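You operate a simulated robot arm through the tools that you are given. There is no shell and no other tool. Be economical: measure what you need, move in short steps, check, and stop when the job is done.

Carry out the task below with a simulated robot arm. There is one attempt and no reset: what you move stays moved.

Task
Uncover the sample bed, draw the iron specks out and cover it again.
Fine: grey lid into the green outline meanwhile; block magnet put back. Set down upright: block magnet. What is to be rubbed or washed off counts as gone when no trace of it is left.
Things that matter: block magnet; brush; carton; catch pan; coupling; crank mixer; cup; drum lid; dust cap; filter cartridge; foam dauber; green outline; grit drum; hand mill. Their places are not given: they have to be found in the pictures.

Only the result counts: the job must be done as asked and must still hold three seconds after the hand-in. Knocking over, shifting, dropping, spilling or breaking anything else fails it. Lids that push on must go on centred and level and be pressed home; caps that screw on are set level and turned clockwise until they are tight.

Robot
A 7-joint arm with a two-finger parallel gripper, fixed in place. Base frame: the origin is at the foot of the arm, x ahead of it, y to its left, z up; the work surface is at about z = 80. Units: cm, degrees, N and s.
With the tool pointing down near the work surface it reaches from about 30 to 70 cm from the base axis. Its first joint turns from -66.0 to 66.0 degrees. Payload 1.57 kg.
The TCP is the grasp point between the finger pads, 3 cm short of the fingertips. In the tool frame z runs along the fingers and y along their closing line. Largest opening 11 cm; finger width 2.4, thickness 1.2; the body of the gripper, 4.8 by 11.2 cm, starts 7.8 cm behind the TCP.
Orientation is that of the tool frame in the base frame, as a unit quaternion [w, x, y, z]. With the fingers straight down and closing along the base's y, the tool's x points along the base's -x, its y along +y and its z along -z.

Tools
- The arm moves only by the tool play_rows. Its argument "targets" is a list of rows, each a list of 7 numbers: the shift along the tool's x, y, z in cm, then the turn, a rotation vector about the tool's x, y, z in degrees, then the gripper command, from -1 (fully open) to 1 (shut), values between in proportion. In form: [[x, y, z, ax, ay, az, gripper], ...]. A call has 1 to 10 rows; each row is the pose to reach, as a shift and turn from the pose commanded when the call began, along the tool's axes at that moment. A row lasts 0.2 s, in which the tool goes at most 5 cm and 8.6 degrees; a call with a longer step from one row to the next is refused whole, and so is a gripper value outside its range. A pose out of reach is approached as far as the arm can. The call stops where the force on the tool passes 40 N (or 10 N more than at its start, if that is more) or the arm is blocked; 0.2 s more then pass. Each finger travels about 10.8 cm/s and halts on what it meets, pressing with about 30 N; the grip force reading is that of the motor and also rises with nothing between the fingers. The clock runs only during rows and for 0.2 s after the last one: add rows that repeat a pose to give the fingers time. It gives the time, the measured TCP pose, the force on the tool (base axes), the opening and the grip force at its end, in the units of the frame above (readings bear some noise), with the torque about the TCP (base axes, N m) and any sound that the robot's microphone picked up.
- Cameras (640 x 400 px; columns grow to the right, rows downward): "scene" is fixed at [16.85, -41.28, 138.24]; the picture's right is [0.64, -0.77, 0.00], its down [-0.58, -0.48, -0.66] and it looks along [0.50, 0.42, -0.75] (base axes); focal length 214 px, centre (320, 200). "wrist" rides on the gripper at [7, 1.6, -14.1] in the tool frame; the picture's right is [-0.23, 0.97, 0.00], its down [-0.86, -0.20, -0.48] and it looks along [-0.47, -0.11, 0.88] (tool axes); focal length 222 px, centre (320, 200).
- snapshot(camera): a new picture of that camera. It takes no simulated time.
- probe_pixels(camera, pixels): there is no depth. For up to 12 entries [column, row, z] of the newest picture of that camera ("zoom" is the newest enlarged one), the place [x, y] in the base frame at which the ray of that pixel passes the height z, good to about 0.2 cm. It takes no simulated time.
- close_up(camera, box): a new picture of the part [left, top, right, bottom] of that camera's present view, enlarged. It takes no simulated time.
- finish_job(): hands the job in; it is judged then, once.

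Keep the steps short. Do not move on a guess: measure, check each grasp and each placing, and mend mistakes. In all there are 80 turns and 34 pictures (those below and enlarged ones count). Leave the gripper open and the arm clear of the work at the hand-in unless told otherwise, and finish with a single line.

The tools are called after "Emit:" as name(argument=value, ...) on one line, values as JSON. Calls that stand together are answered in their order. play_rows: Moves the arm, as the interface text tells. Its arguments: {"type":"object","properties":{"targets":{"type":"array"}},"required":["targets"]} The other tools are called the same way: snapshot (camera) takes a picture; probe_pixels (camera, pixels) gives the place at which the rays of pixels pass given heights; close_up (camera, box) takes an enlarged picture of a part of a camera's view; finish_job () hands the job in.

At the start:

```text
clock: 0.0
eef_pos: [41.56, -8.6, 111.26]
orientation: [0.0, 0.0, 1.0, 0.0]
force: [-0.4, -0.5, 0.3]
wrist_torque: [-0.01, 0.01, 0.0]
width: 11.04
finger_force: 0.0
```

scene: 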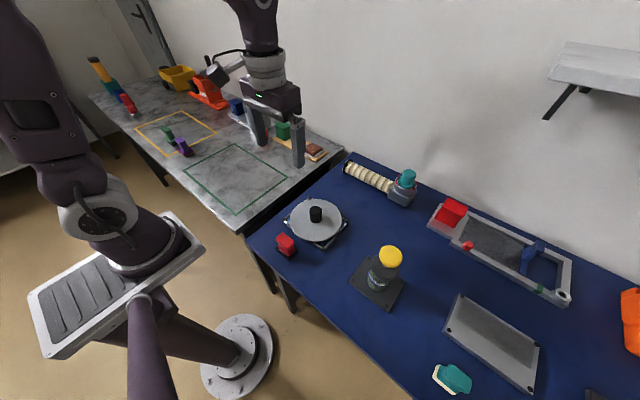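
wrist: 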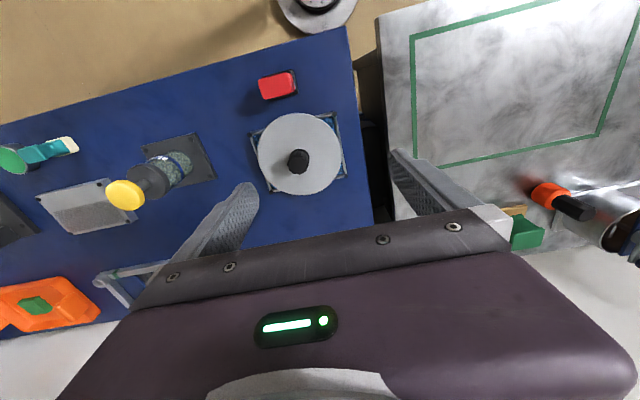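

I see a grey disc with a black knob at scene (316,215), a red block at (286,244), and the green outline at (235,175). I'll take enlarged views to identify them.

Emit:
close_up(camera="scene", box=[240, 150, 430, 310])

Emit:
close_up(camera="scene", box=[400, 180, 640, 400])

Emit:
close_up(camera="scene", box=[80, 50, 340, 220])

```text
2.50 times, centred on (335, 230) of scene
```

zoom: 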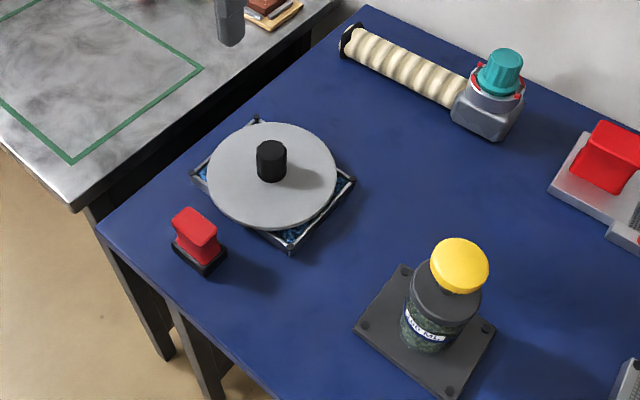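

```text
1.82 times, centred on (520, 290) of scene
```

zoom: 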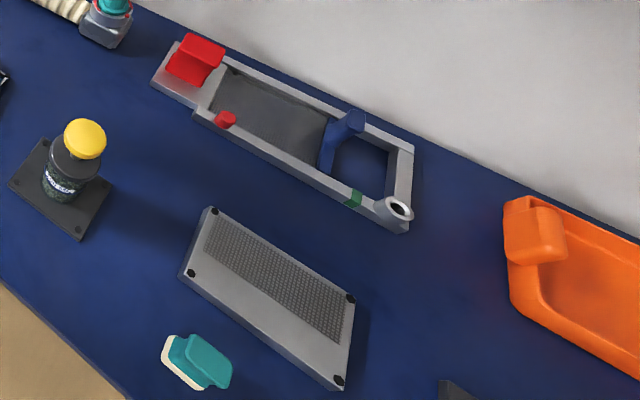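

```text
2.35 times, centred on (210, 135) of scene
```

zoom: 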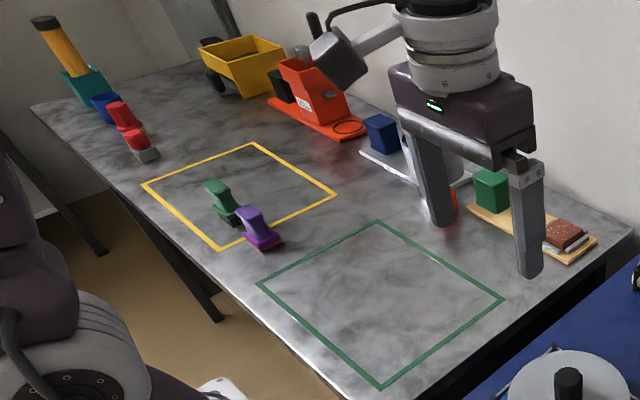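

The red piece beside the bed may be the block magnet, but the pieces on the left table look similar. I'll enlarge them all to compare.

Emit:
close_up(camera="scene", box=[85, 50, 205, 165])

Emit:
close_up(camera="scene", box=[265, 190, 355, 265])

Emit:
close_up(camera="wrist", box=[220, 50, 380, 210])

```text
3.48 times, centred on (145, 108) of scene
```

zoom: 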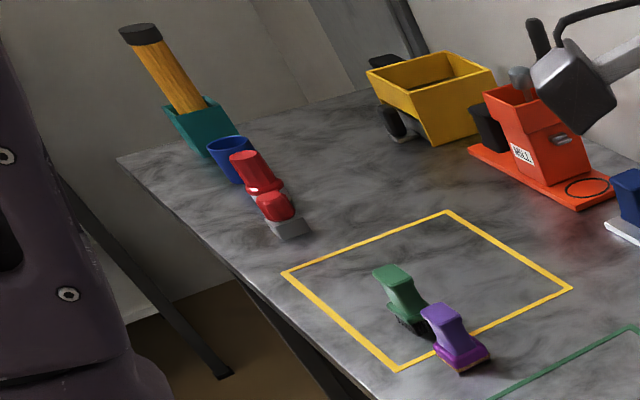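

```text
5.33 times, centred on (310, 228) of scene
```

zoom: 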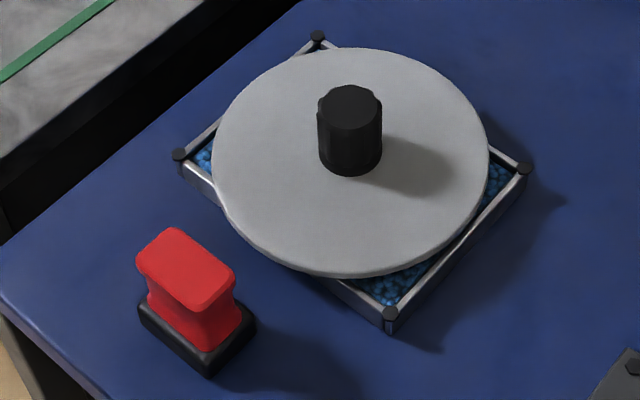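

```text
2.50 times, centred on (300, 130) of wrist
```

zoom: 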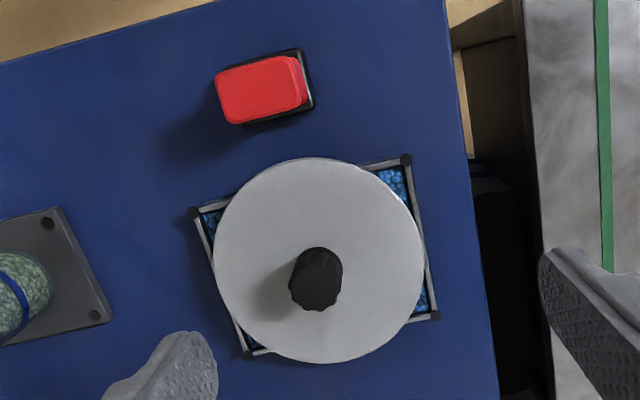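

Now the measuring. I'll probe the knob top, disc rim, tray corners, magnet and outline corners from both cameras.

Emit:
probe_pixels(camera="scene", pixels=[[315.6, 209, 84], [315.6, 209, 86], [315.6, 209, 88], [291.5, 215.5, 83], [341.5, 218.5, 83], [284.5, 240.5, 84], [284.5, 240.5, 86], [238, 144.5, 80], [287.5, 176.5, 80], [235, 214, 80], [185.5, 170.5, 80], [323.5, 250, 80]])

Emit:
probe_pixels(camera="zoom", pixels=[[314, 284, 84], [314, 284, 86], [314, 284, 88], [213, 260, 83], [425, 260, 83], [320, 158, 83], [320, 363, 83], [258, 92, 84], [258, 92, 86], [406, 159, 82], [193, 212, 82], [247, 355, 82]])

```text
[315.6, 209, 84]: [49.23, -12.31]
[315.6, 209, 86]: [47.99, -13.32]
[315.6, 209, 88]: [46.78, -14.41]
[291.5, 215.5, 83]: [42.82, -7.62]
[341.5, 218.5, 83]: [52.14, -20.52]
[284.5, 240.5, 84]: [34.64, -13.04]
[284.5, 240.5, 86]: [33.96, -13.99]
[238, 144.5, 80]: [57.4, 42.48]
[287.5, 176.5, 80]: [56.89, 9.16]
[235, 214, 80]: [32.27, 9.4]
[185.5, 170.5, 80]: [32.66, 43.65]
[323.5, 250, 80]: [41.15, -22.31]
```

```text
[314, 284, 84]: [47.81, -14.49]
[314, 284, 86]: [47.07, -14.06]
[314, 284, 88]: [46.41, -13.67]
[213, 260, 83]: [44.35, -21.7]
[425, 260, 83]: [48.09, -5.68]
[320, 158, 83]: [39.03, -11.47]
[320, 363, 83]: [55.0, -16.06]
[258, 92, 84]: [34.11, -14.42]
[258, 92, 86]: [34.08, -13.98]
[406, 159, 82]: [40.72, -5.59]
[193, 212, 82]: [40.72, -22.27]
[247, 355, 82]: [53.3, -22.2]
```

The two views agree on these positions:
- **Knob top:** about (46.9,-14.0,87.5)
- **Disc centre:** about (47,-13.8), diameter about 16
- **Magnet top:** about (34,-14,86)
- **Green outline:** x 32.5–57, y 9.3–43

Next I'll move above the knob and check from the wrist.

Emit:
play_rows(targets=[[-1.4, -1.4, 3.4, 0, 0, 0, -1], [-2.8, -2.8, 6.8, 0, 0, 0, -1], [-4.2, -4.2, 10.2, 0, 0, 0, -1], [-5.4, -5.35, 13.3, 0, 0, 0, -1], [-5.4, -5.35, 15.3, 0, 0, 0, -1], [-5.4, -5.35, 15.3, 0, 0, 0, -1]])

Emit:
snapshot(camera="wrist")

```text
clock: 1.4
eef_pos: [46.86, -13.82, 95.7]
orientation: [0.001, -0.001, 1.0, -0.001]
force: [-0.1, -0.3, -0.3]
wrist_torque: [-0.01, 0.0, 0.01]
width: 11.01
finger_force: 0.1
```

```text
25 pictures are left
```

wrist: 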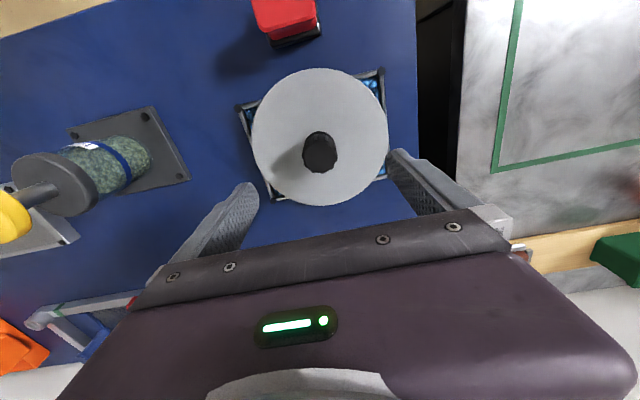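

The knob is at (320,152) and the disc spans columns 251–389. I'll probe both for a finer centre.

Emit:
probe_pixels(camera="wrist", pixels=[[320, 152, 86], [320, 152, 87], [320, 152, 88], [303, 152, 87], [337, 152, 87], [251, 140, 83], [389, 135, 83], [315, 67, 83], [325, 206, 83], [284, 34, 80], [320, 172, 83], [380, 68, 82]])

```text
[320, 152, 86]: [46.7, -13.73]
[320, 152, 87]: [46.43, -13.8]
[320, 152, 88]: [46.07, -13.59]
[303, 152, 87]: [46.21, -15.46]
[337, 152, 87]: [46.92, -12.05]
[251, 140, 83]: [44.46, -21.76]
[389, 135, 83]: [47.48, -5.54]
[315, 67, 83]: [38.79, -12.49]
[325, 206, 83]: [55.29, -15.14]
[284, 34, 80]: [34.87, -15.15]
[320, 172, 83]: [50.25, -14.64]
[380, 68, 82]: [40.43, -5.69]
```

Knob centre is (46.7,-13.8). I'll descend to TCP z≈86.9, with the fingertips just above the disc, and then close.

Emit:
play_rows(targets=[[0.15, 0, 3, 0, 0, 0, -1], [0.15, 0, 6, 0, 0, 0, -1], [0.15, 0, 8, 0, 0, 0, -1], [0.15, 0, 8.8, 0, 0, 0, -1], [0.15, 0, 8.8, 0, 0, 0, 0], [0.15, 0, 8.8, 0, 0, 0, 0.3], [0.15, 0, 8.8, 0, 0, 0, 0.6], [0.15, 0, 8.8, 0, 0, 0, 1], [0.15, 0, 8.8, 0, 0, 0, 1], [0.15, 0, 8.8, 0, 0, 0, 1]])

Emit:
close_up(camera="scene", box=[260, 150, 370, 270])

```text
clock: 3.6
eef_pos: [46.74, -13.9, 87.04]
orientation: [0.0, 0.0, 1.0, -0.001]
force: [-0.2, 0.7, -0.7]
wrist_torque: [-0.04, 0.0, -0.02]
width: 3.71
finger_force: 29.9
```

```text
3.33 times, centred on (315, 210) of scene
```

zoom: 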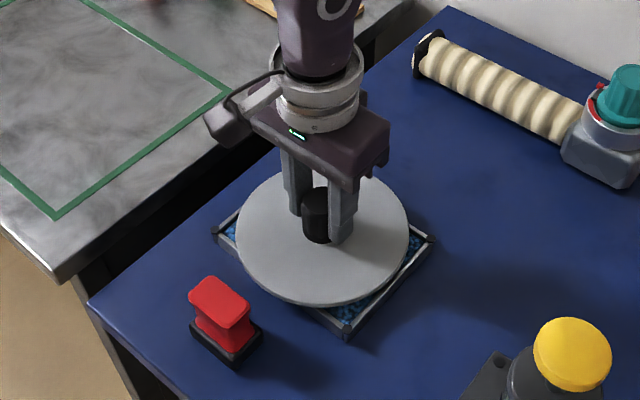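

The knob is gripped (width 3.71) with the TCP at z 87.04 while the lid is seated. Next I'll lift slowly straight up.

Emit:
play_rows(targets=[[0, 0, -0.5, 0, 0, 0, 1], [0, 0, -1.5, 0, 0, 0, 1], [0, 0, -3, 0, 0, 0, 1], [0, 0, -6, 0, 0, 0, 1], [0, 0, -10, 0, 0, 0, 1], [0, 0, -13, 0, 0, 0, 1], [0, 0, -13, 0, 0, 0, 1]])

Emit:
close_up(camera="scene", box=[260, 150, 370, 270])

```text
clock: 5.2
eef_pos: [46.96, -14.03, 100.16]
orientation: [0.0, 0.0, 1.0, 0.001]
force: [0.0, -0.4, -1.1]
wrist_torque: [-0.02, -0.01, 0.02]
width: 3.68
finger_force: 29.9
```

```text
3.33 times, centred on (315, 210) of scene
```

zoom: 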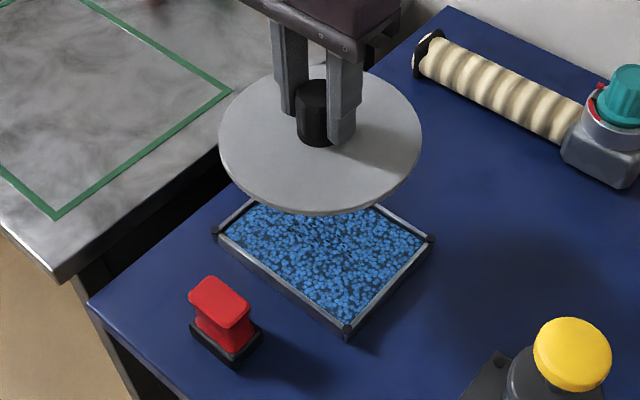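

The lid is off and level, and the blue bed is uncovered. I'll carry it at this height to the outline, at about (45,23).

Emit:
play_rows(targets=[[0.2, 3, 0, 0, 0, 0, 1], [0.5, 7, 0, 0, 0, 0, 1], [0.8, 11.5, 0, 0, 0, 0, 1], [1.1, 16, 0, 0, 0, 0, 1], [1.4, 20.5, 0, 0, 0, 0, 1], [1.7, 25, 0, 0, 0, 0, 1], [2, 29.5, 0, 0, 0, 0, 1], [2, 34, 0, 0, 0, 0, 1], [2, 37, 0, 0, 0, 0, 1], [2, 37, 0, 0, 0, 0, 1]])

Emit:
snapshot(camera="scene")

```text
clock: 7.4
eef_pos: [44.99, 23.06, 100.08]
orientation: [0.0, 0.001, 1.0, 0.0]
force: [0.2, 0.4, -0.7]
wrist_torque: [-0.06, 0.02, -0.01]
width: 3.71
finger_force: 30.5
```

```text
22 pictures are left
```

scene: 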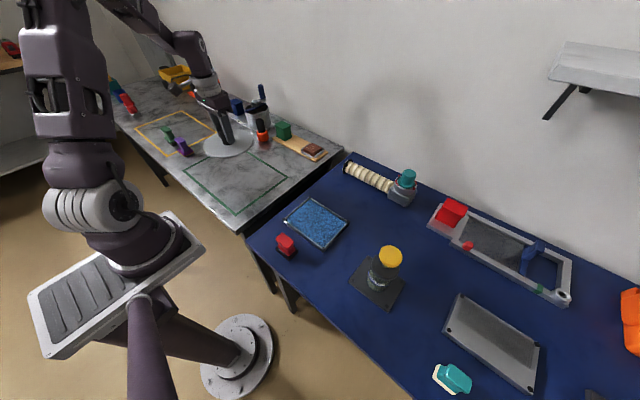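

The lid is over the outline. I'll go down to TCP ≈86 first, then continue in small steps until contact.

Emit:
play_rows(targets=[[0, 0, 4, 0, 0, 0, 1], [0, 0, 8, 0, 0, 0, 1], [0, 0, 12, 0, 0, 0, 1], [0, 0, 13.5, 0, 0, 0, 1], [0, 0, 14, 0, 0, 0, 1], [0, 0, 14, 0, 0, 0, 1]])

Emit:
close_up(camera="scene", box=[165, 85, 305, 220])

```text
clock: 8.8
eef_pos: [44.88, 22.95, 86.04]
orientation: [0.0, 0.0, 1.0, 0.0]
force: [-0.2, 0.7, -0.8]
wrist_torque: [0.02, -0.02, 0.0]
width: 3.69
finger_force: 30.5
```

```text
2.96 times, centred on (235, 152) of scene
```

zoom: 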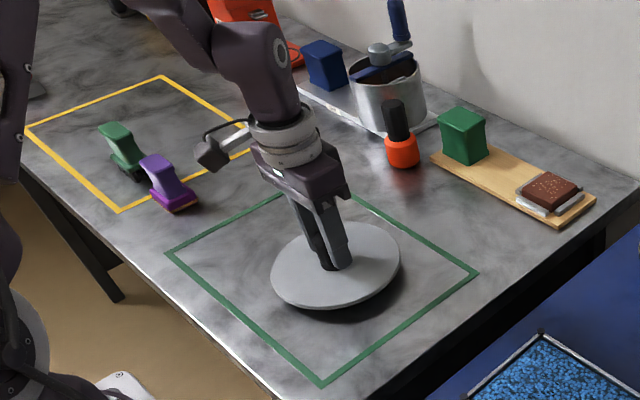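

The lid is still just above the table and inside the outline. Now small steps down, watching the force.

Emit:
play_rows(targets=[[0, 0, 0.3, 0, 0, 0, 1], [0, 0, 0.6, 0, 0, 0, 1], [0, 0, 0.9, 0, 0, 0, 1], [0, 0, 1.2, 0, 0, 0, 1]])

```text
clock: 9.7
eef_pos: [44.93, 23.01, 85.47]
orientation: [0.001, 0.0, 1.0, 0.0]
force: [-3.6, -2.0, 11.4]
wrist_torque: [-0.56, 0.07, -0.07]
width: 3.69
finger_force: 30.1
stopped in row 4: the force on the tool passed its limit at 49 N (the readings are from after the stop); the commanded pose is now the measured one
```

Contact at TCP 85.47, so the lid is on the table. I'll ease up slightly, open and rise.

Emit:
play_rows(targets=[[0, 0, -0.05, 0, 0, 0, 1], [0, 0, -0.05, 0, 0, 0, 0.3], [0, 0, -0.05, 0, 0, 0, 0], [0, 0, -0.05, 0, 0, 0, -0.3], [0, 0, -0.05, 0, 0, 0, -0.3], [0, 0, -3, 0, 0, 0, -0.3], [0, 0, -8, 0, 0, 0, -0.3], [0, 0, -13, 0, 0, 0, -0.3], [0, 0, -13, 0, 0, 0, -0.3]])

Emit:
snapshot(camera="wrist")

```text
clock: 11.7
eef_pos: [44.87, 22.92, 98.52]
orientation: [0.001, -0.001, 1.0, 0.0]
force: [0.4, 0.5, -0.2]
wrist_torque: [-0.01, -0.04, -0.02]
width: 7.13
finger_force: 0.1
```

```text
20 pictures are left
```

wrist: 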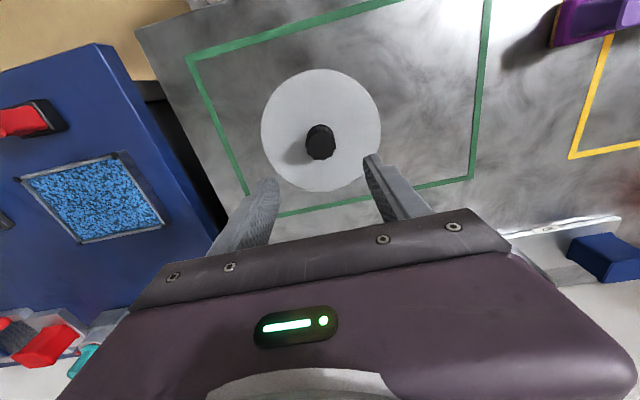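

The lid lies flat inside the outline. Next I'll go above the magnet, near (34,-14), at the same height.

Emit:
play_rows(targets=[[0.8, -3, 0, 0, 0, 0, -0.3], [1.8, -7, 0, 0, 0, 0, -0.6], [3, -11.5, 0, 0, 0, 0, -1], [4.2, -16, 0, 0, 0, 0, -1], [5.4, -20.5, 0, 0, 0, 0, -1], [6.6, -25, 0, 0, 0, 0, -1], [7.8, -29, 0, 0, 0, 0, -1], [9.2, -33, 0, 0, 0, 0, -1], [10.4, -36, 0, 0, 0, 0, -1], [10.8, -36.9, 0, 0, 0, 0, -1]])

Emit:
snapshot(camera="wrist")

```text
clock: 13.9
eef_pos: [34.03, -13.85, 98.13]
orientation: [0.001, 0.0, 1.0, 0.001]
force: [1.0, 0.0, 0.0]
wrist_torque: [0.01, 0.0, 0.01]
width: 11.02
finger_force: 0.1
```

```text
19 pictures are left
```

wrist: 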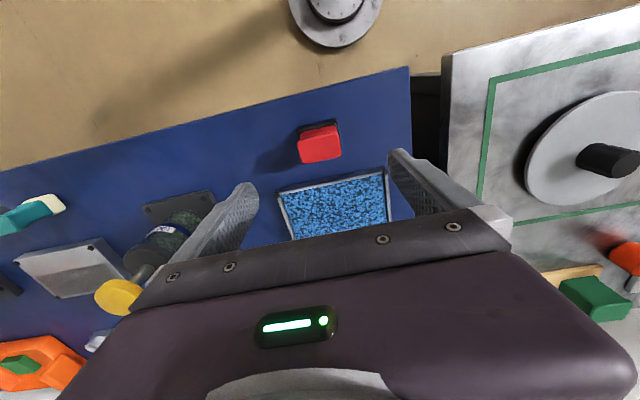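

Emit:
close_up(camera="wrist", box=[265, 100, 405, 240])

```text
2.86 times, centred on (335, 170) of wrist
```

zoom: 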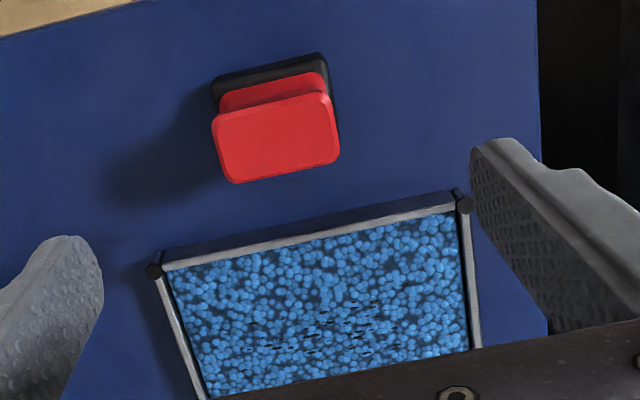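

The magnet is square to my tool, and the dark specks show around zoom (240–405, 290–360). I'll probe the magnet corners, tray corners and specks.

Emit:
probe_pixels(camera="zoom", pixels=[[212, 123, 86], [328, 93, 86], [340, 155, 86], [235, 183, 86], [211, 84, 81], [320, 54, 81], [154, 270, 82], [462, 200, 82], [240, 350, 81], [405, 345, 81], [320, 290, 81], [278, 140, 86]])

Emit:
close_up(camera="scene", box=[265, 190, 355, 265])

```text
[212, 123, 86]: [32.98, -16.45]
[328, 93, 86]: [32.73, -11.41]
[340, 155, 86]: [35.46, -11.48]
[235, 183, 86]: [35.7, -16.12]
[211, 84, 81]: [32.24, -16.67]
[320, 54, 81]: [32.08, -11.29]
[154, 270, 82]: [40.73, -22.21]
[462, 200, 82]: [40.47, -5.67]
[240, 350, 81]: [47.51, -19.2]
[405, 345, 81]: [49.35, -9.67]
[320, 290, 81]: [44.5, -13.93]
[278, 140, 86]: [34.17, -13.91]
```

```text
5.33 times, centred on (310, 228) of scene
```

zoom: 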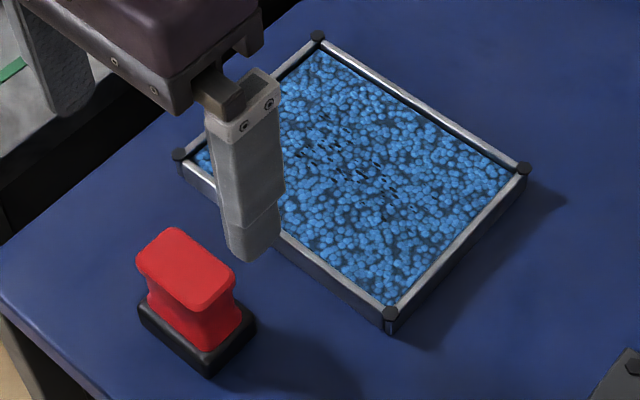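

Magnet handle:
- **Position:** x 32.9–35.6, y −16.3…−11.4, centre (34.15,−13.9)
- **Top height:** about z 86

I'll descend to TCP 85.3 and close along y.

Emit:
play_rows(targets=[[-0.12, 0, 4, 0, 0, 0, -1], [-0.12, 0, 8, 0, 0, 0, -1], [-0.12, 0, 11, 0, 0, 0, -1], [-0.12, 0, 12.8, 0, 0, 0, -1], [-0.12, 0, 12.8, 0, 0, 0, -0.4], [-0.12, 0, 12.8, 0, 0, 0, 0], [-0.12, 0, 12.8, 0, 0, 0, 0.3], [-0.12, 0, 12.8, 0, 0, 0, 0.6], [-0.12, 0, 12.8, 0, 0, 0, 1], [-0.12, 0, 12.8, 0, 0, 0, 1]])

Emit:
close_up(camera="scene", box=[250, 190, 350, 270])

```text
clock: 16.1
eef_pos: [34.06, -14.0, 85.42]
orientation: [0.001, 0.0, 1.0, -0.001]
force: [0.3, -0.4, -0.3]
wrist_torque: [-0.02, 0.01, 0.0]
width: 4.95
finger_force: 29.8
```

```text
5.00 times, centred on (300, 230) of scene
```

zoom: 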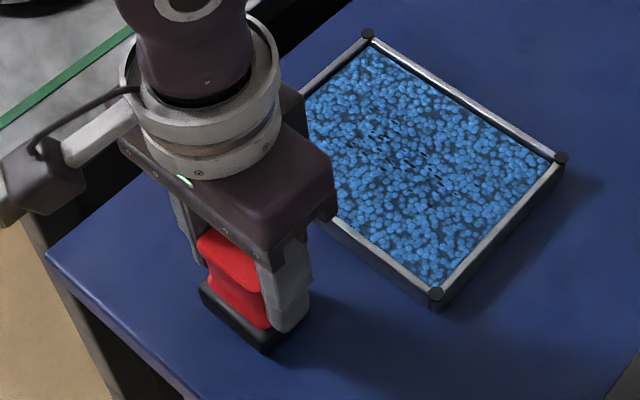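

The grip holds at width 4.95; seated TCP was (34.06,-14.0,85.42). I'll lift 5.5 cm and check the hold.

Emit:
play_rows(targets=[[0, 0, -0.5, 0, 0, 0, 1], [0, 0, -1.5, 0, 0, 0, 1], [0, 0, -3.5, 0, 0, 0, 1], [0, 0, -5.5, 0, 0, 0, 1], [0, 0, -5.5, 0, 0, 0, 1]])

Emit:
close_up(camera="scene", box=[250, 190, 350, 270])

```text
clock: 17.3
eef_pos: [34.22, -13.9, 90.93]
orientation: [0.001, 0.0, 1.0, 0.001]
force: [-1.5, 0.4, -1.6]
wrist_torque: [-0.02, -0.01, -0.04]
width: 4.97
finger_force: 29.8
```

```text
5.00 times, centred on (300, 230) of scene
```

zoom: 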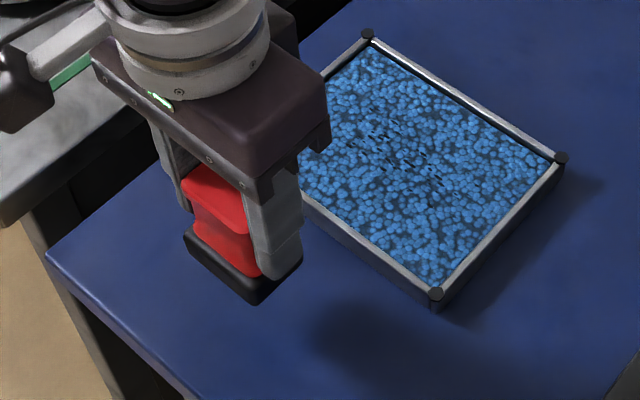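

The magnet hangs level. I'll carry it over the bed to (43.8,-9.5) and lower it until its foot is just above rim height (TCP 87.3).

Emit:
play_rows(targets=[[-3, 1.5, 0, 0, 0, 0, 1], [-6.5, 3, 0, 0, 0, 0, 1], [-9.7, 4.5, 0, 0, 0, 0, 1], [-9.7, 4.5, 1.5, 0, 0, 0, 1], [-9.7, 4.5, 3, 0, 0, 0, 1], [-9.7, 4.5, 3.5, 0, 0, 0, 1], [-9.7, 4.5, 3.5, 0, 0, 0, 1]])

Emit:
close_up(camera="scene", box=[265, 190, 365, 270])

```text
clock: 18.9
eef_pos: [43.88, -9.35, 87.5]
orientation: [0.001, 0.0, 1.0, 0.003]
force: [0.2, -0.4, -1.1]
wrist_torque: [0.0, -0.01, -0.02]
width: 4.94
finger_force: 29.8
```

```text
5.00 times, centred on (315, 230) of scene
```

zoom: 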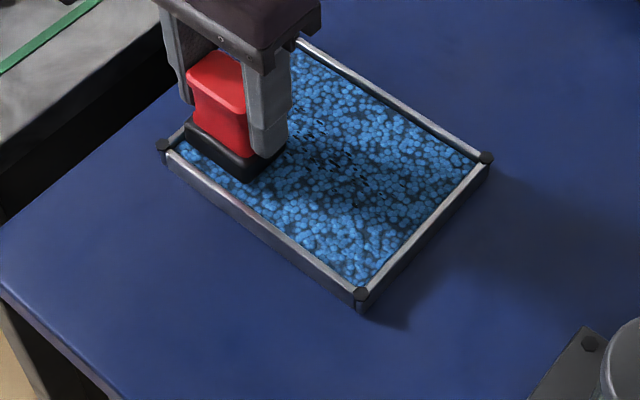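

The foot sits just above the beads. I'll sweep slowly in −y along this row, slightly lower.

Emit:
play_rows(targets=[[-0.5, -1, 0.2, 0, 0, 0, 1], [-1, -2, 0.2, 0, 0, 0, 1], [-1, -3, 0.2, 0, 0, 0, 1], [-1, -4, 0.2, 0, 0, 0, 1], [-1, -5, 0.2, 0, 0, 0, 1], [-1, -6, 0.2, 0, 0, 0, 1], [-1, -7, 0.2, 0, 0, 0, 1], [-1, -8, 0.2, 0, 0, 0, 1], [-1, -9, 0.2, 0, 0, 0, 1]])

Emit:
play_rows(targets=[[-1.2, 0, 0, 0, 0, 0, 1], [-2.5, 0, 0, 0, 0, 0, 1], [-2.5, 1.2, 0, 0, 0, 0, 1], [-2.5, 2.4, 0, 0, 0, 0, 1], [-2.5, 3.6, 0, 0, 0, 0, 1], [-2.5, 4.8, 0, 0, 0, 0, 1], [-2.5, 6, 0, 0, 0, 0, 1], [-2.5, 7.2, 0, 0, 0, 0, 1], [-2.5, 8.4, 0, 0, 0, 0, 1], [-2.5, 9, 0, 0, 0, 0, 1]])

Emit:
close_up(camera="scene", box=[265, 190, 365, 270])

```text
clock: 20.9
eef_pos: [44.98, -18.42, 87.17]
orientation: [0.001, -0.001, 1.0, 0.001]
force: [-0.3, -0.4, -1.8]
wrist_torque: [-0.02, 0.01, -0.02]
width: 4.96
finger_force: 29.7
```

```text
clock: 23.1
eef_pos: [47.4, -9.28, 87.29]
orientation: [0.001, 0.001, 1.0, 0.001]
force: [-0.6, 0.3, -1.3]
wrist_torque: [0.0, 0.02, 0.03]
width: 4.94
finger_force: 30.2
```

```text
5.00 times, centred on (315, 230) of scene
```

zoom: 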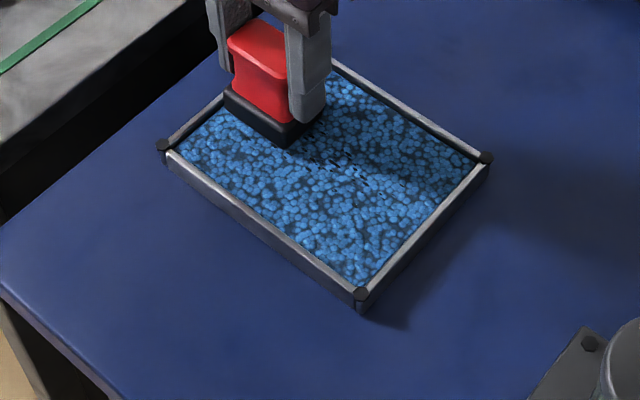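

Some specks remain around zoom (315–420,155–195). I'll probe their positions.

Emit:
probe_pixels(camera="zoom", pixels=[[315, 158, 81], [345, 158, 81], [360, 172, 81], [420, 193, 81], [355, 205, 81], [165, 152, 81.6], [487, 160, 81.6], [360, 292, 81.6]])

Emit:
play_rows(targets=[[-1.2, 0, 0, 0, 0, 0, 1], [-2.5, 0, 0, 0, 0, 0, 1], [-2.5, -1.2, 0, 0, 0, 0, 1], [-2.5, -2.4, 0, 0, 0, 0, 1], [-2.5, -3.6, 0, 0, 0, 0, 1], [-2.5, -4.8, 0, 0, 0, 0, 1], [-2.5, -6, 0, 0, 0, 0, 1], [-2.5, -7.2, 0, 0, 0, 0, 1], [-2.5, -8.4, 0, 0, 0, 0, 1], [-2.5, -9, 0, 0, 0, 0, 1]])

Emit:
close_up(camera="scene", box=[265, 190, 365, 270])

```text
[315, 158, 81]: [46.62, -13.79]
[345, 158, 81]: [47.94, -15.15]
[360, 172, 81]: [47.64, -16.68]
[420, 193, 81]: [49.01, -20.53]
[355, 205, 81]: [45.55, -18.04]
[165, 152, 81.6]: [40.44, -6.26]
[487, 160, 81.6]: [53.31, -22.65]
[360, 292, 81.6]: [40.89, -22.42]
```

```text
clock: 25.3
eef_pos: [49.85, -18.44, 87.3]
orientation: [0.001, 0.001, 1.0, 0.0]
force: [0.0, -0.3, -2.1]
wrist_torque: [-0.01, -0.01, 0.0]
width: 4.98
finger_force: 30.2
```

```text
5.00 times, centred on (315, 230) of scene
```

zoom: 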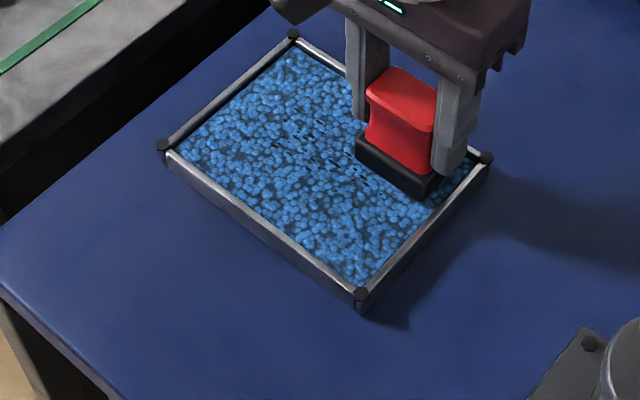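

The specks haven't risen, so the foot is too far away. I'll go to the centre of the specks at (47,-14) and lower in small steps, watching the force.

Emit:
play_rows(targets=[[1, 1.5, 0, 0, 0, 0, 1], [2, 3, 0, 0, 0, 0, 1], [2.8, 4.4, 0, 0, 0, 0, 1], [2.8, 4.4, 0.2, 0, 0, 0, 1], [2.8, 4.4, 0.4, 0, 0, 0, 1], [2.8, 4.4, 0.4, 0, 0, 0, 1], [2.8, 4.4, 0.4, 0, 0, 0, 1]])

Emit:
play_rows(targets=[[0, 0, 0.15, 0, 0, 0, 1], [0, 0, 0.3, 0, 0, 0, 1], [0, 0, 0.3, 0, 0, 0, 1]])

Emit:
close_up(camera="scene", box=[265, 190, 365, 270])

```text
clock: 26.9
eef_pos: [47.16, -13.81, 86.86]
orientation: [0.002, 0.0, 1.0, 0.0]
force: [-5.0, 6.4, 27.9]
wrist_torque: [0.1, 0.08, 0.0]
width: 4.96
finger_force: 30.2
```

```text
clock: 27.6
eef_pos: [47.26, -13.96, 86.85]
orientation: [0.002, -0.001, 1.0, 0.0]
force: [-1.8, 2.3, 11.7]
wrist_torque: [0.02, 0.21, -0.09]
width: 4.95
finger_force: 29.8
stopped in row 3: the force on the tool passed its limit at 42 N (the readings are from after the stop); the commanded pose is now the measured one
```

```text
5.00 times, centred on (315, 230) of scene
```

zoom: 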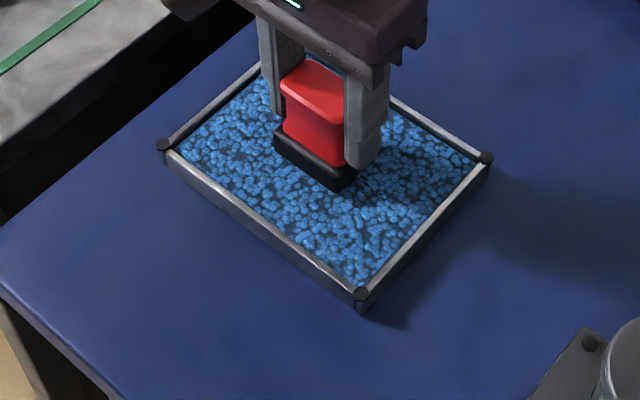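

Contact with the bed is at TCP 86.85, so my earlier sweep was about 0.4 cm above it. I'll lift 0.1 cm and sweep close above the surface.

Emit:
play_rows(targets=[[0, 0, -0.1, 0, 0, 0, 1], [0, 1, -0.1, 0, 0, 0, 1], [0, 2, -0.1, 0, 0, 0, 1], [0, 3, -0.1, 0, 0, 0, 1], [0, 4.2, -0.1, 0, 0, 0, 1], [1, 4.2, -0.1, 0, 0, 0, 1], [2, 4.2, -0.1, 0, 0, 0, 1], [2, 3, -0.1, 0, 0, 0, 1], [2, 2, -0.1, 0, 0, 0, 1], [2, 1, -0.1, 0, 0, 0, 1]])

Emit:
close_up(camera="scene", box=[265, 190, 365, 270])

```text
clock: 29.8
eef_pos: [45.18, -13.0, 86.79]
orientation: [0.001, -0.001, 1.0, 0.0]
force: [-0.4, 0.8, -1.4]
wrist_torque: [0.01, -0.01, -0.03]
width: 4.95
finger_force: 30.1
```

```text
5.00 times, centred on (315, 230) of scene
```

zoom: 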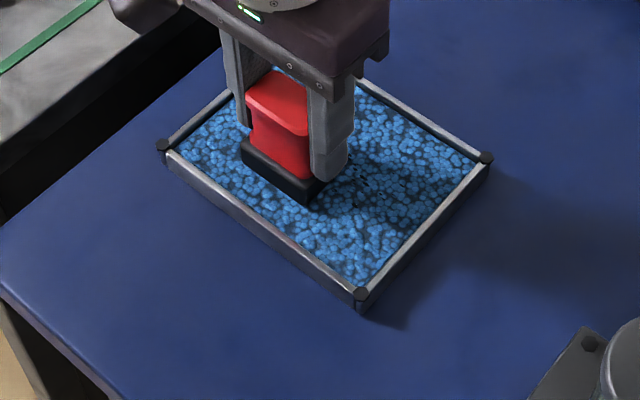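

Fewer specks show now, so this height works. I'll keep covering the rest: down to y −18.6, across, and back along x≈49.

Emit:
play_rows(targets=[[0, -1.4, 0, 0, 0, 0, 1], [0, -2.8, 0, 0, 0, 0, 1], [0, -4.2, 0, 0, 0, 0, 1], [0, -5.5, 0, 0, 0, 0, 1], [-1.3, -5.5, 0, 0, 0, 0, 1], [-2.6, -5.5, 0, 0, 0, 0, 1], [-2.6, -4.1, 0, 0, 0, 0, 1], [-2.6, -2.8, 0, 0, 0, 0, 1], [-2.6, -1.4, 0, 0, 0, 0, 1], [-2.6, 0, 0, 0, 0, 0, 1]])

Emit:
play_rows(targets=[[0, 1.2, 0, 0, 0, 0, 1], [0, 2.4, 0, 0, 0, 0, 1], [0, 3.6, 0, 0, 0, 0, 1], [-1.2, 3.6, 0, 0, 0, 0, 1], [-2.4, 3.6, 0, 0, 0, 0, 1], [-2.4, 2.2, 0, 0, 0, 0, 1], [-2.4, 0.8, 0, 0, 0, 0, 1], [-2.4, -0.6, 0, 0, 0, 0, 1], [-2.4, -2, 0, 0, 0, 0, 1], [-2.4, -3.4, 0, 0, 0, 0, 1]])

Emit:
play_rows(targets=[[0, -1.1, 0, 0, 0, 0, 1], [0, -2.2, 0, 0, 0, 0, 1], [1.2, -2.2, 0, 0, 0, 0, 1], [1.2, -2.2, -1, 0, 0, 0, 1], [1.2, -2.2, -4, 0, 0, 0, 1], [3, 0, -7, 0, 0, 0, 1], [6, 2, -8, 0, 0, 0, 1], [10, 3, -8, 0, 0, 0, 1], [14, 3, -8, 0, 0, 0, 1], [14, 3, -8, 0, 0, 0, 1]])

Emit:
close_up(camera="scene", box=[265, 190, 365, 270])

```text
clock: 32.0
eef_pos: [47.75, -12.94, 86.74]
orientation: [0.001, 0.0, 1.0, 0.0]
force: [-0.4, -0.1, -0.6]
wrist_torque: [0.01, 0.02, 0.01]
width: 4.95
finger_force: 30.1
```

```text
clock: 34.2
eef_pos: [50.15, -16.34, 86.79]
orientation: [0.001, 0.0, 1.0, -0.001]
force: [-0.5, 0.0, -1.7]
wrist_torque: [0.03, -0.02, 0.0]
width: 4.97
finger_force: 30.0
```

```text
clock: 36.4
eef_pos: [36.08, -13.21, 95.12]
orientation: [0.002, 0.001, 1.0, 0.0]
force: [0.5, 0.7, -1.5]
wrist_torque: [0.0, -0.03, -0.03]
width: 4.93
finger_force: 29.9
```

```text
5.00 times, centred on (315, 230) of scene
```

zoom: 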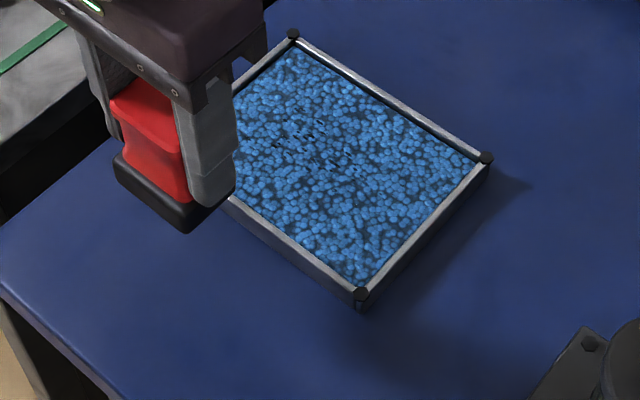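

Some dark slivers still show at zoom (270–365,105–180). I'll enlarge further to judge them.

Emit:
close_up(camera="scene", box=[305, 195, 350, 240])

```text
8.89 times, centred on (328, 218) of scene
```

zoom: 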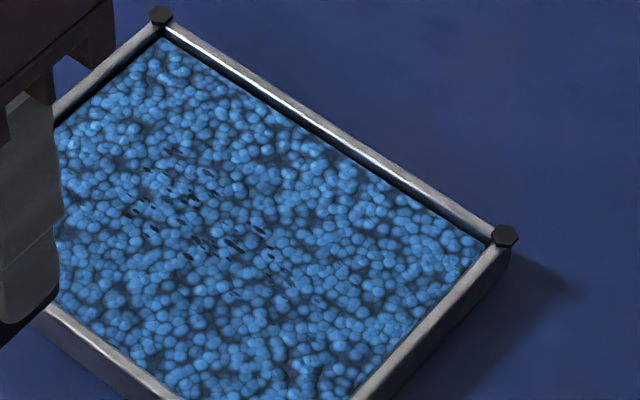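

About 25 specks remain, some of them fainter. I'll probe their extent before sweeping again.

Emit:
probe_pixels(camera="zoom", pixels=[[175, 150, 81.4], [210, 172, 81.4], [262, 228, 81.4], [295, 278, 81.4], [235, 295, 81.4], [187, 257, 81.4], [150, 230, 81.4], [80, 205, 81.4], [130, 212, 81.4], [148, 170, 81.4], [320, 300, 81.4]])

```text
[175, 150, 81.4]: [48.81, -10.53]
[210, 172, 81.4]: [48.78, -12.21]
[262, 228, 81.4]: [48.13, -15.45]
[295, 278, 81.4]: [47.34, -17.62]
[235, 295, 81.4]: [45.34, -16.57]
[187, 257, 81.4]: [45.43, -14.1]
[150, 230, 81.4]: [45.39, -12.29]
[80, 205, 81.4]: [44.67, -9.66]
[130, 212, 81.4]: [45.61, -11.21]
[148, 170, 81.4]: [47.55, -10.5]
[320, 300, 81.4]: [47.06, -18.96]
```

The remaining specks lie within x 44.5–49, y −9.5…−19. I'll return to (45.3,−10.5) and lower in fine steps to a light touch.

Emit:
play_rows(targets=[[-3, 1, 0, 0, 0, 0, 1], [-7, 2, 0, 0, 0, 0, 1], [-9.1, 2.8, 2, 0, 0, 0, 1], [-9.1, 2.8, 6, 0, 0, 0, 1], [-9.1, 2.8, 7.7, 0, 0, 0, 1], [-9.1, 2.8, 7.9, 0, 0, 0, 1], [-9.1, 2.8, 8.0, 0, 0, 0, 1], [-9.1, 2.8, 8.05, 0, 0, 0, 1]])

Emit:
play_rows(targets=[[0, 0, 0.05, 0, 0, 0, 1], [0, 0, 0.1, 0, 0, 0, 1], [0, 0, 0.1, 0, 0, 0, 1]])

```text
clock: 38.2
eef_pos: [45.29, -10.47, 86.77]
orientation: [0.003, 0.0, 1.0, 0.001]
force: [0.1, 0.9, 1.5]
wrist_torque: [-0.05, 0.01, 0.01]
width: 4.98
finger_force: 30.2
```

```text
clock: 39.1
eef_pos: [45.41, -10.56, 86.84]
orientation: [0.003, 0.0, 1.0, 0.0]
force: [-2.3, 0.5, 12.0]
wrist_torque: [0.01, 0.41, -0.04]
width: 4.99
finger_force: 30.2
stopped in row 3: the force on the tool passed its limit at 41 N (the readings are from after the stop); the commanded pose is now the measured one
```

Light contact is at about z 86.9. I'll lift 0.08 and sweep with the foot barely on the surface.

Emit:
play_rows(targets=[[0, 0, -0.08, 0, 0, 0, 1], [0, -1, -0.08, 0, 0, 0, 1], [0, -2, -0.08, 0, 0, 0, 1], [0, -3, -0.08, 0, 0, 0, 1], [0, -4, -0.08, 0, 0, 0, 1], [0, -5, -0.08, 0, 0, 0, 1], [0, -6, -0.08, 0, 0, 0, 1], [0, -7, -0.08, 0, 0, 0, 1], [0, -8, -0.08, 0, 0, 0, 1]])

Emit:
close_up(camera="scene", box=[300, 195, 350, 240])

```text
clock: 41.1
eef_pos: [45.39, -18.47, 86.68]
orientation: [0.003, -0.001, 1.0, 0.0]
force: [0.7, 0.7, 2.5]
wrist_torque: [0.09, 0.05, -0.02]
width: 4.95
finger_force: 30.2
```

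```text
8.89 times, centred on (325, 218) of scene
```

zoom: 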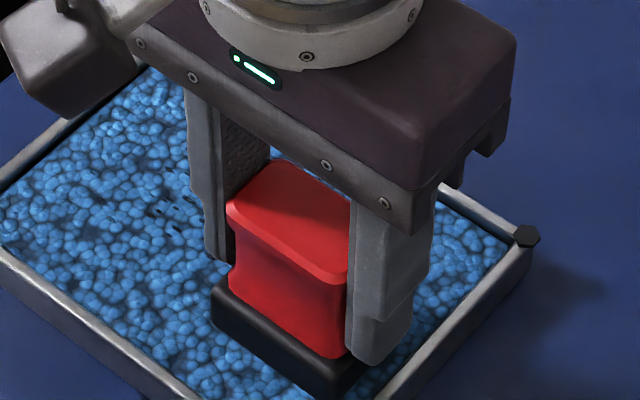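

Contact is light (about 3 N) and the swept strip looks cleaner. I'll continue with lines at x≈46.8, 48.2 and 49.2.

Emit:
play_rows(targets=[[-1.4, 0, 0, 0, 0, 0, 1], [-1.4, 1, 0, 0, 0, 0, 1], [-1.4, 2, 0, 0, 0, 0, 1], [-1.4, 3, 0, 0, 0, 0, 1], [-1.4, 4, 0, 0, 0, 0, 1], [-1.4, 5, 0, 0, 0, 0, 1], [-1.4, 6, 0, 0, 0, 0, 1], [-1.4, 7, 0, 0, 0, 0, 1], [-1.4, 8, 0, 0, 0, 0, 1], [-1.4, 8.8, 0, 0, 0, 0, 1]])

Emit:
play_rows(targets=[[-1.4, 0, 0, 0, 0, 0, 1], [-1.4, -1, 0, 0, 0, 0, 1], [-1.4, -2, 0, 0, 0, 0, 1], [-1.4, -3, 0, 0, 0, 0, 1], [-1.4, -4, 0, 0, 0, 0, 1], [-1.4, -5, 0, 0, 0, 0, 1], [-1.4, -6, 0, 0, 0, 0, 1], [-1.4, -7, 0, 0, 0, 0, 1], [-1.4, -8, 0, 0, 0, 0, 1], [-1.4, -8.8, 0, 0, 0, 0, 1]])

Emit:
play_rows(targets=[[-1.2, 0, 0, 0, 0, 0, 1], [-1.2, 1, 0, 0, 0, 0, 1], [-1.2, 2, 0, 0, 0, 0, 1], [-1.2, 3, 0, 0, 0, 0, 1], [-1.2, 4, 0, 0, 0, 0, 1], [-1.2, 5, 0, 0, 0, 0, 1], [-1.2, 6, 0, 0, 0, 0, 1], [-1.2, 7, 0, 0, 0, 0, 1], [-1.2, 8, 0, 0, 0, 0, 1], [-1.2, 8.8, 0, 0, 0, 0, 1]])

Emit:
play_rows(targets=[[0, 0, -2, 0, 0, 0, 1], [2, 0, -6, 0, 0, 0, 1], [5, -1, -8, 0, 0, 0, 1], [9, -2, -8, 0, 0, 0, 1], [13, -3, -8, 0, 0, 0, 1], [15, -4, -8, 0, 0, 0, 1], [15, -4, -8, 0, 0, 0, 1]])

Emit:
close_up(camera="scene", box=[305, 195, 350, 240])

```text
clock: 43.4
eef_pos: [46.69, -9.7, 86.82]
orientation: [0.004, 0.0, 1.0, 0.0]
force: [0.2, 0.8, -1.1]
wrist_torque: [-0.02, -0.05, -0.04]
width: 4.96
finger_force: 29.7
```

```text
clock: 45.5
eef_pos: [48.02, -18.57, 86.99]
orientation: [0.004, 0.0, 1.0, 0.001]
force: [-0.1, 0.2, -2.0]
wrist_torque: [0.02, 0.0, 0.02]
width: 4.95
finger_force: 30.1
```

```text
clock: 47.8
eef_pos: [49.44, -9.64, 86.92]
orientation: [0.003, 0.0, 1.0, 0.0]
force: [-0.1, 0.6, -1.2]
wrist_torque: [-0.02, 0.03, -0.01]
width: 4.94
finger_force: 30.3
```

```text
clock: 49.4
eef_pos: [34.18, -13.88, 94.69]
orientation: [0.003, -0.001, 1.0, 0.0]
force: [0.9, 0.2, -1.4]
wrist_torque: [0.01, -0.02, 0.04]
width: 4.97
finger_force: 29.4
```

```text
8.89 times, centred on (328, 218) of scene
```

zoom: 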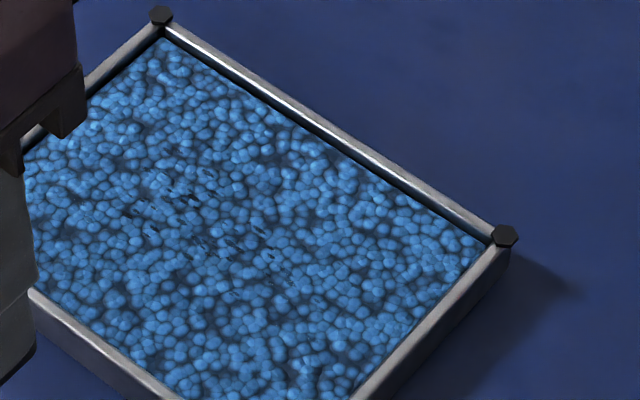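

The specks are fading, so contact passes do work. I'll go back and sweep again while keeping light contact.

Emit:
play_rows(targets=[[-4, 1.5, 0, 0, 0, 0, 1], [-8, 3, 1, 0, 0, 0, 1], [-11, 3.9, 4, 0, 0, 0, 1], [-11, 3.9, 7, 0, 0, 0, 1], [-11, 3.9, 7.8, 0, 0, 0, 1], [-11, 3.9, 8.03, 0, 0, 0, 1], [-11, 3.9, 8.03, 0, 0, 0, 1]])

Emit:
play_rows(targets=[[0, -1.5, 0, 0, 0, 0, 1], [0, -3, 0, 0, 0, 0, 1], [0, -4.5, 0, 0, 0, 0, 1], [0, -6, 0, 0, 0, 0, 1], [0, -7.5, 0, 0, 0, 0, 1], [0, -8.8, 0, 0, 0, 0, 1], [-1.2, -8.8, 0, 0, 0, 0, 1], [-1.2, -7.5, 0, 0, 0, 0, 1], [-1.2, -6, 0, 0, 0, 0, 1], [-1.2, -4.5, 0, 0, 0, 0, 1]])

```text
clock: 51.0
eef_pos: [45.31, -9.8, 86.8]
orientation: [0.003, 0.0, 1.0, -0.001]
force: [-3.8, 1.6, 28.8]
wrist_torque: [0.15, 0.63, 0.0]
width: 4.94
finger_force: 29.4
```

```text
clock: 53.1
eef_pos: [46.55, -14.34, 86.87]
orientation: [0.004, 0.0, 1.0, 0.0]
force: [-0.5, 0.0, -2.5]
wrist_torque: [0.02, 0.04, 0.0]
width: 4.95
finger_force: 29.9
```

Firm contact at the start, but none at (46.5,-14.3). I'll go down 0.05 here and keep sweeping.

Emit:
play_rows(targets=[[0, 1.5, 0.05, 0, 0, 0, 1], [0, 3, 0.05, 0, 0, 0, 1], [0, 4.5, 0.05, 0, 0, 0, 1], [-1.2, 4.5, 0.05, 0, 0, 0, 1], [-1.2, 3, 0.05, 0, 0, 0, 1], [-1.2, 1.5, 0.05, 0, 0, 0, 1], [-1.2, 0, 0.05, 0, 0, 0, 1]])

Emit:
play_rows(targets=[[0, -1.5, 0.03, 0, 0, 0, 1], [0, -3, 0.03, 0, 0, 0, 1], [0, -4.4, 0.03, 0, 0, 0, 1], [-1.2, -4.4, 0.03, 0, 0, 0, 1], [-1.2, -3, 0.03, 0, 0, 0, 1], [-1.2, -1.5, 0.03, 0, 0, 0, 1], [-1.2, 0, 0.03, 0, 0, 0, 1], [-1.2, 1.5, 0.03, 0, 0, 0, 1], [-1.2, 3, 0.03, 0, 0, 0, 1], [-1.2, 4.4, 0.03, 0, 0, 0, 1]])

Emit:
play_rows(targets=[[1.2, 0, 0, 0, 0, 0, 1], [2.4, 0, 0, 0, 0, 0, 1], [2.4, -1.5, 0, 0, 0, 0, 1], [2.4, -3, 0, 0, 0, 0, 1], [2.4, -4.5, 0, 0, 0, 0, 1], [2.4, -6, 0, 0, 0, 0, 1], [2.4, -7.5, 0, 0, 0, 0, 1], [2.4, -8.8, 0, 0, 0, 0, 1]])

```text
clock: 54.8
eef_pos: [47.73, -14.39, 86.84]
orientation: [0.004, -0.001, 1.0, 0.001]
force: [-0.4, -0.1, -1.4]
wrist_torque: [0.0, -0.03, -0.02]
width: 4.95
finger_force: 29.9
```

```text
clock: 57.0
eef_pos: [48.95, -10.02, 86.84]
orientation: [0.004, 0.0, 1.0, 0.0]
force: [-0.6, -0.4, -1.9]
wrist_torque: [0.02, 0.0, 0.02]
width: 4.96
finger_force: 30.5
```

```text
clock: 58.1
eef_pos: [46.52, -14.01, 86.77]
orientation: [0.004, -0.002, 1.0, -0.001]
force: [-1.1, -1.9, 7.7]
wrist_torque: [-0.09, 0.21, 0.06]
width: 4.95
finger_force: 30.3
stopped in row 5: the force on the tool passed its limit at 40 N (the readings are from after the stop); the commanded pose is now the measured one
```

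Contact peaked here. I'll lift clear and look.

Emit:
play_rows(targets=[[0, 0, -2, 0, 0, 0, 1], [2, 0, -6, 0, 0, 0, 1], [6, 0, -8, 0, 0, 0, 1], [10, 0, -8, 0, 0, 0, 1], [12.3, 0, -8, 0, 0, 0, 1], [12.3, 0, -8, 0, 0, 0, 1]])

Emit:
close_up(camera="scene", box=[302, 195, 347, 240])

```text
clock: 59.5
eef_pos: [34.02, -14.05, 94.58]
orientation: [0.004, -0.001, 1.0, 0.0]
force: [0.6, -0.3, -1.0]
wrist_torque: [0.0, 0.02, -0.02]
width: 4.95
finger_force: 30.1
```

```text
8.89 times, centred on (324, 218) of scene
```

zoom: 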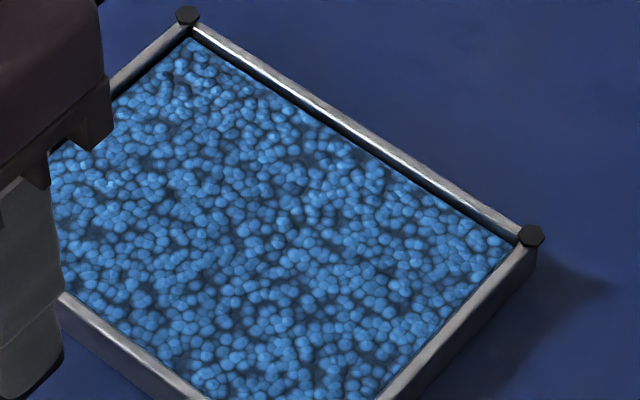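

No specks are visible now and the tray hasn't moved. I'll check once more with a stronger scene enlargement for faint traces.

Emit:
close_up(camera="scene", box=[308, 208, 336, 228])

```text
16.00 times, centred on (322, 218) of scene
```

zoom: 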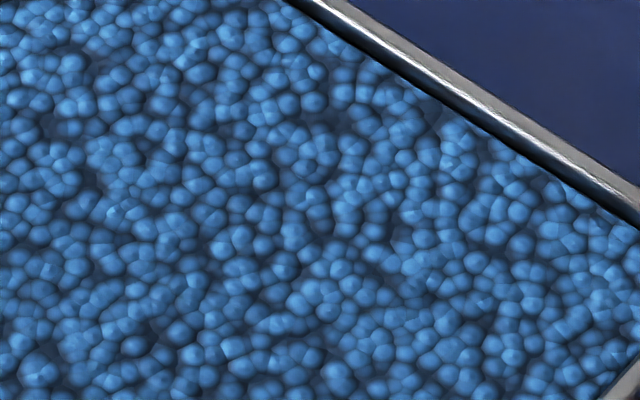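

The bed looks clean. I'll return the magnet to its original place (34.1,−13.95), lowering to just above seat height first.

Emit:
play_rows(targets=[[0.1, 0.05, 3, 0, 0, 0, 1], [0.1, 0.05, 6, 0, 0, 0, 1], [0.1, 0.05, 8.3, 0, 0, 0, 1], [0.1, 0.05, 8.9, 0, 0, 0, 1], [0.1, 0.05, 9.1, 0, 0, 0, 1], [0.1, 0.05, 9.1, 0, 0, 0, 1]])

Emit:
play_rows(targets=[[0, 0, 0.1, 0, 0, 0, 1], [0, 0, 0.2, 0, 0, 0, 1], [0, 0, 0.3, 0, 0, 0, 1], [0, 0, 0.4, 0, 0, 0, 1], [0, 0, 0.5, 0, 0, 0, 1]])

```text
clock: 61.0
eef_pos: [34.18, -14.16, 85.55]
orientation: [0.004, -0.001, 1.0, -0.001]
force: [0.6, 0.8, -0.9]
wrist_torque: [-0.01, 0.01, 0.03]
width: 4.94
finger_force: 30.2
```

```text
clock: 62.1
eef_pos: [34.0, -14.02, 85.17]
orientation: [0.005, -0.001, 1.0, -0.001]
force: [-0.7, 1.6, 12.3]
wrist_torque: [0.13, 0.34, -0.03]
width: 4.94
finger_force: 29.8
stopped in row 5: the force on the tool passed its limit at 47 N (the readings are from after the stop); the commanded pose is now the measured one
```

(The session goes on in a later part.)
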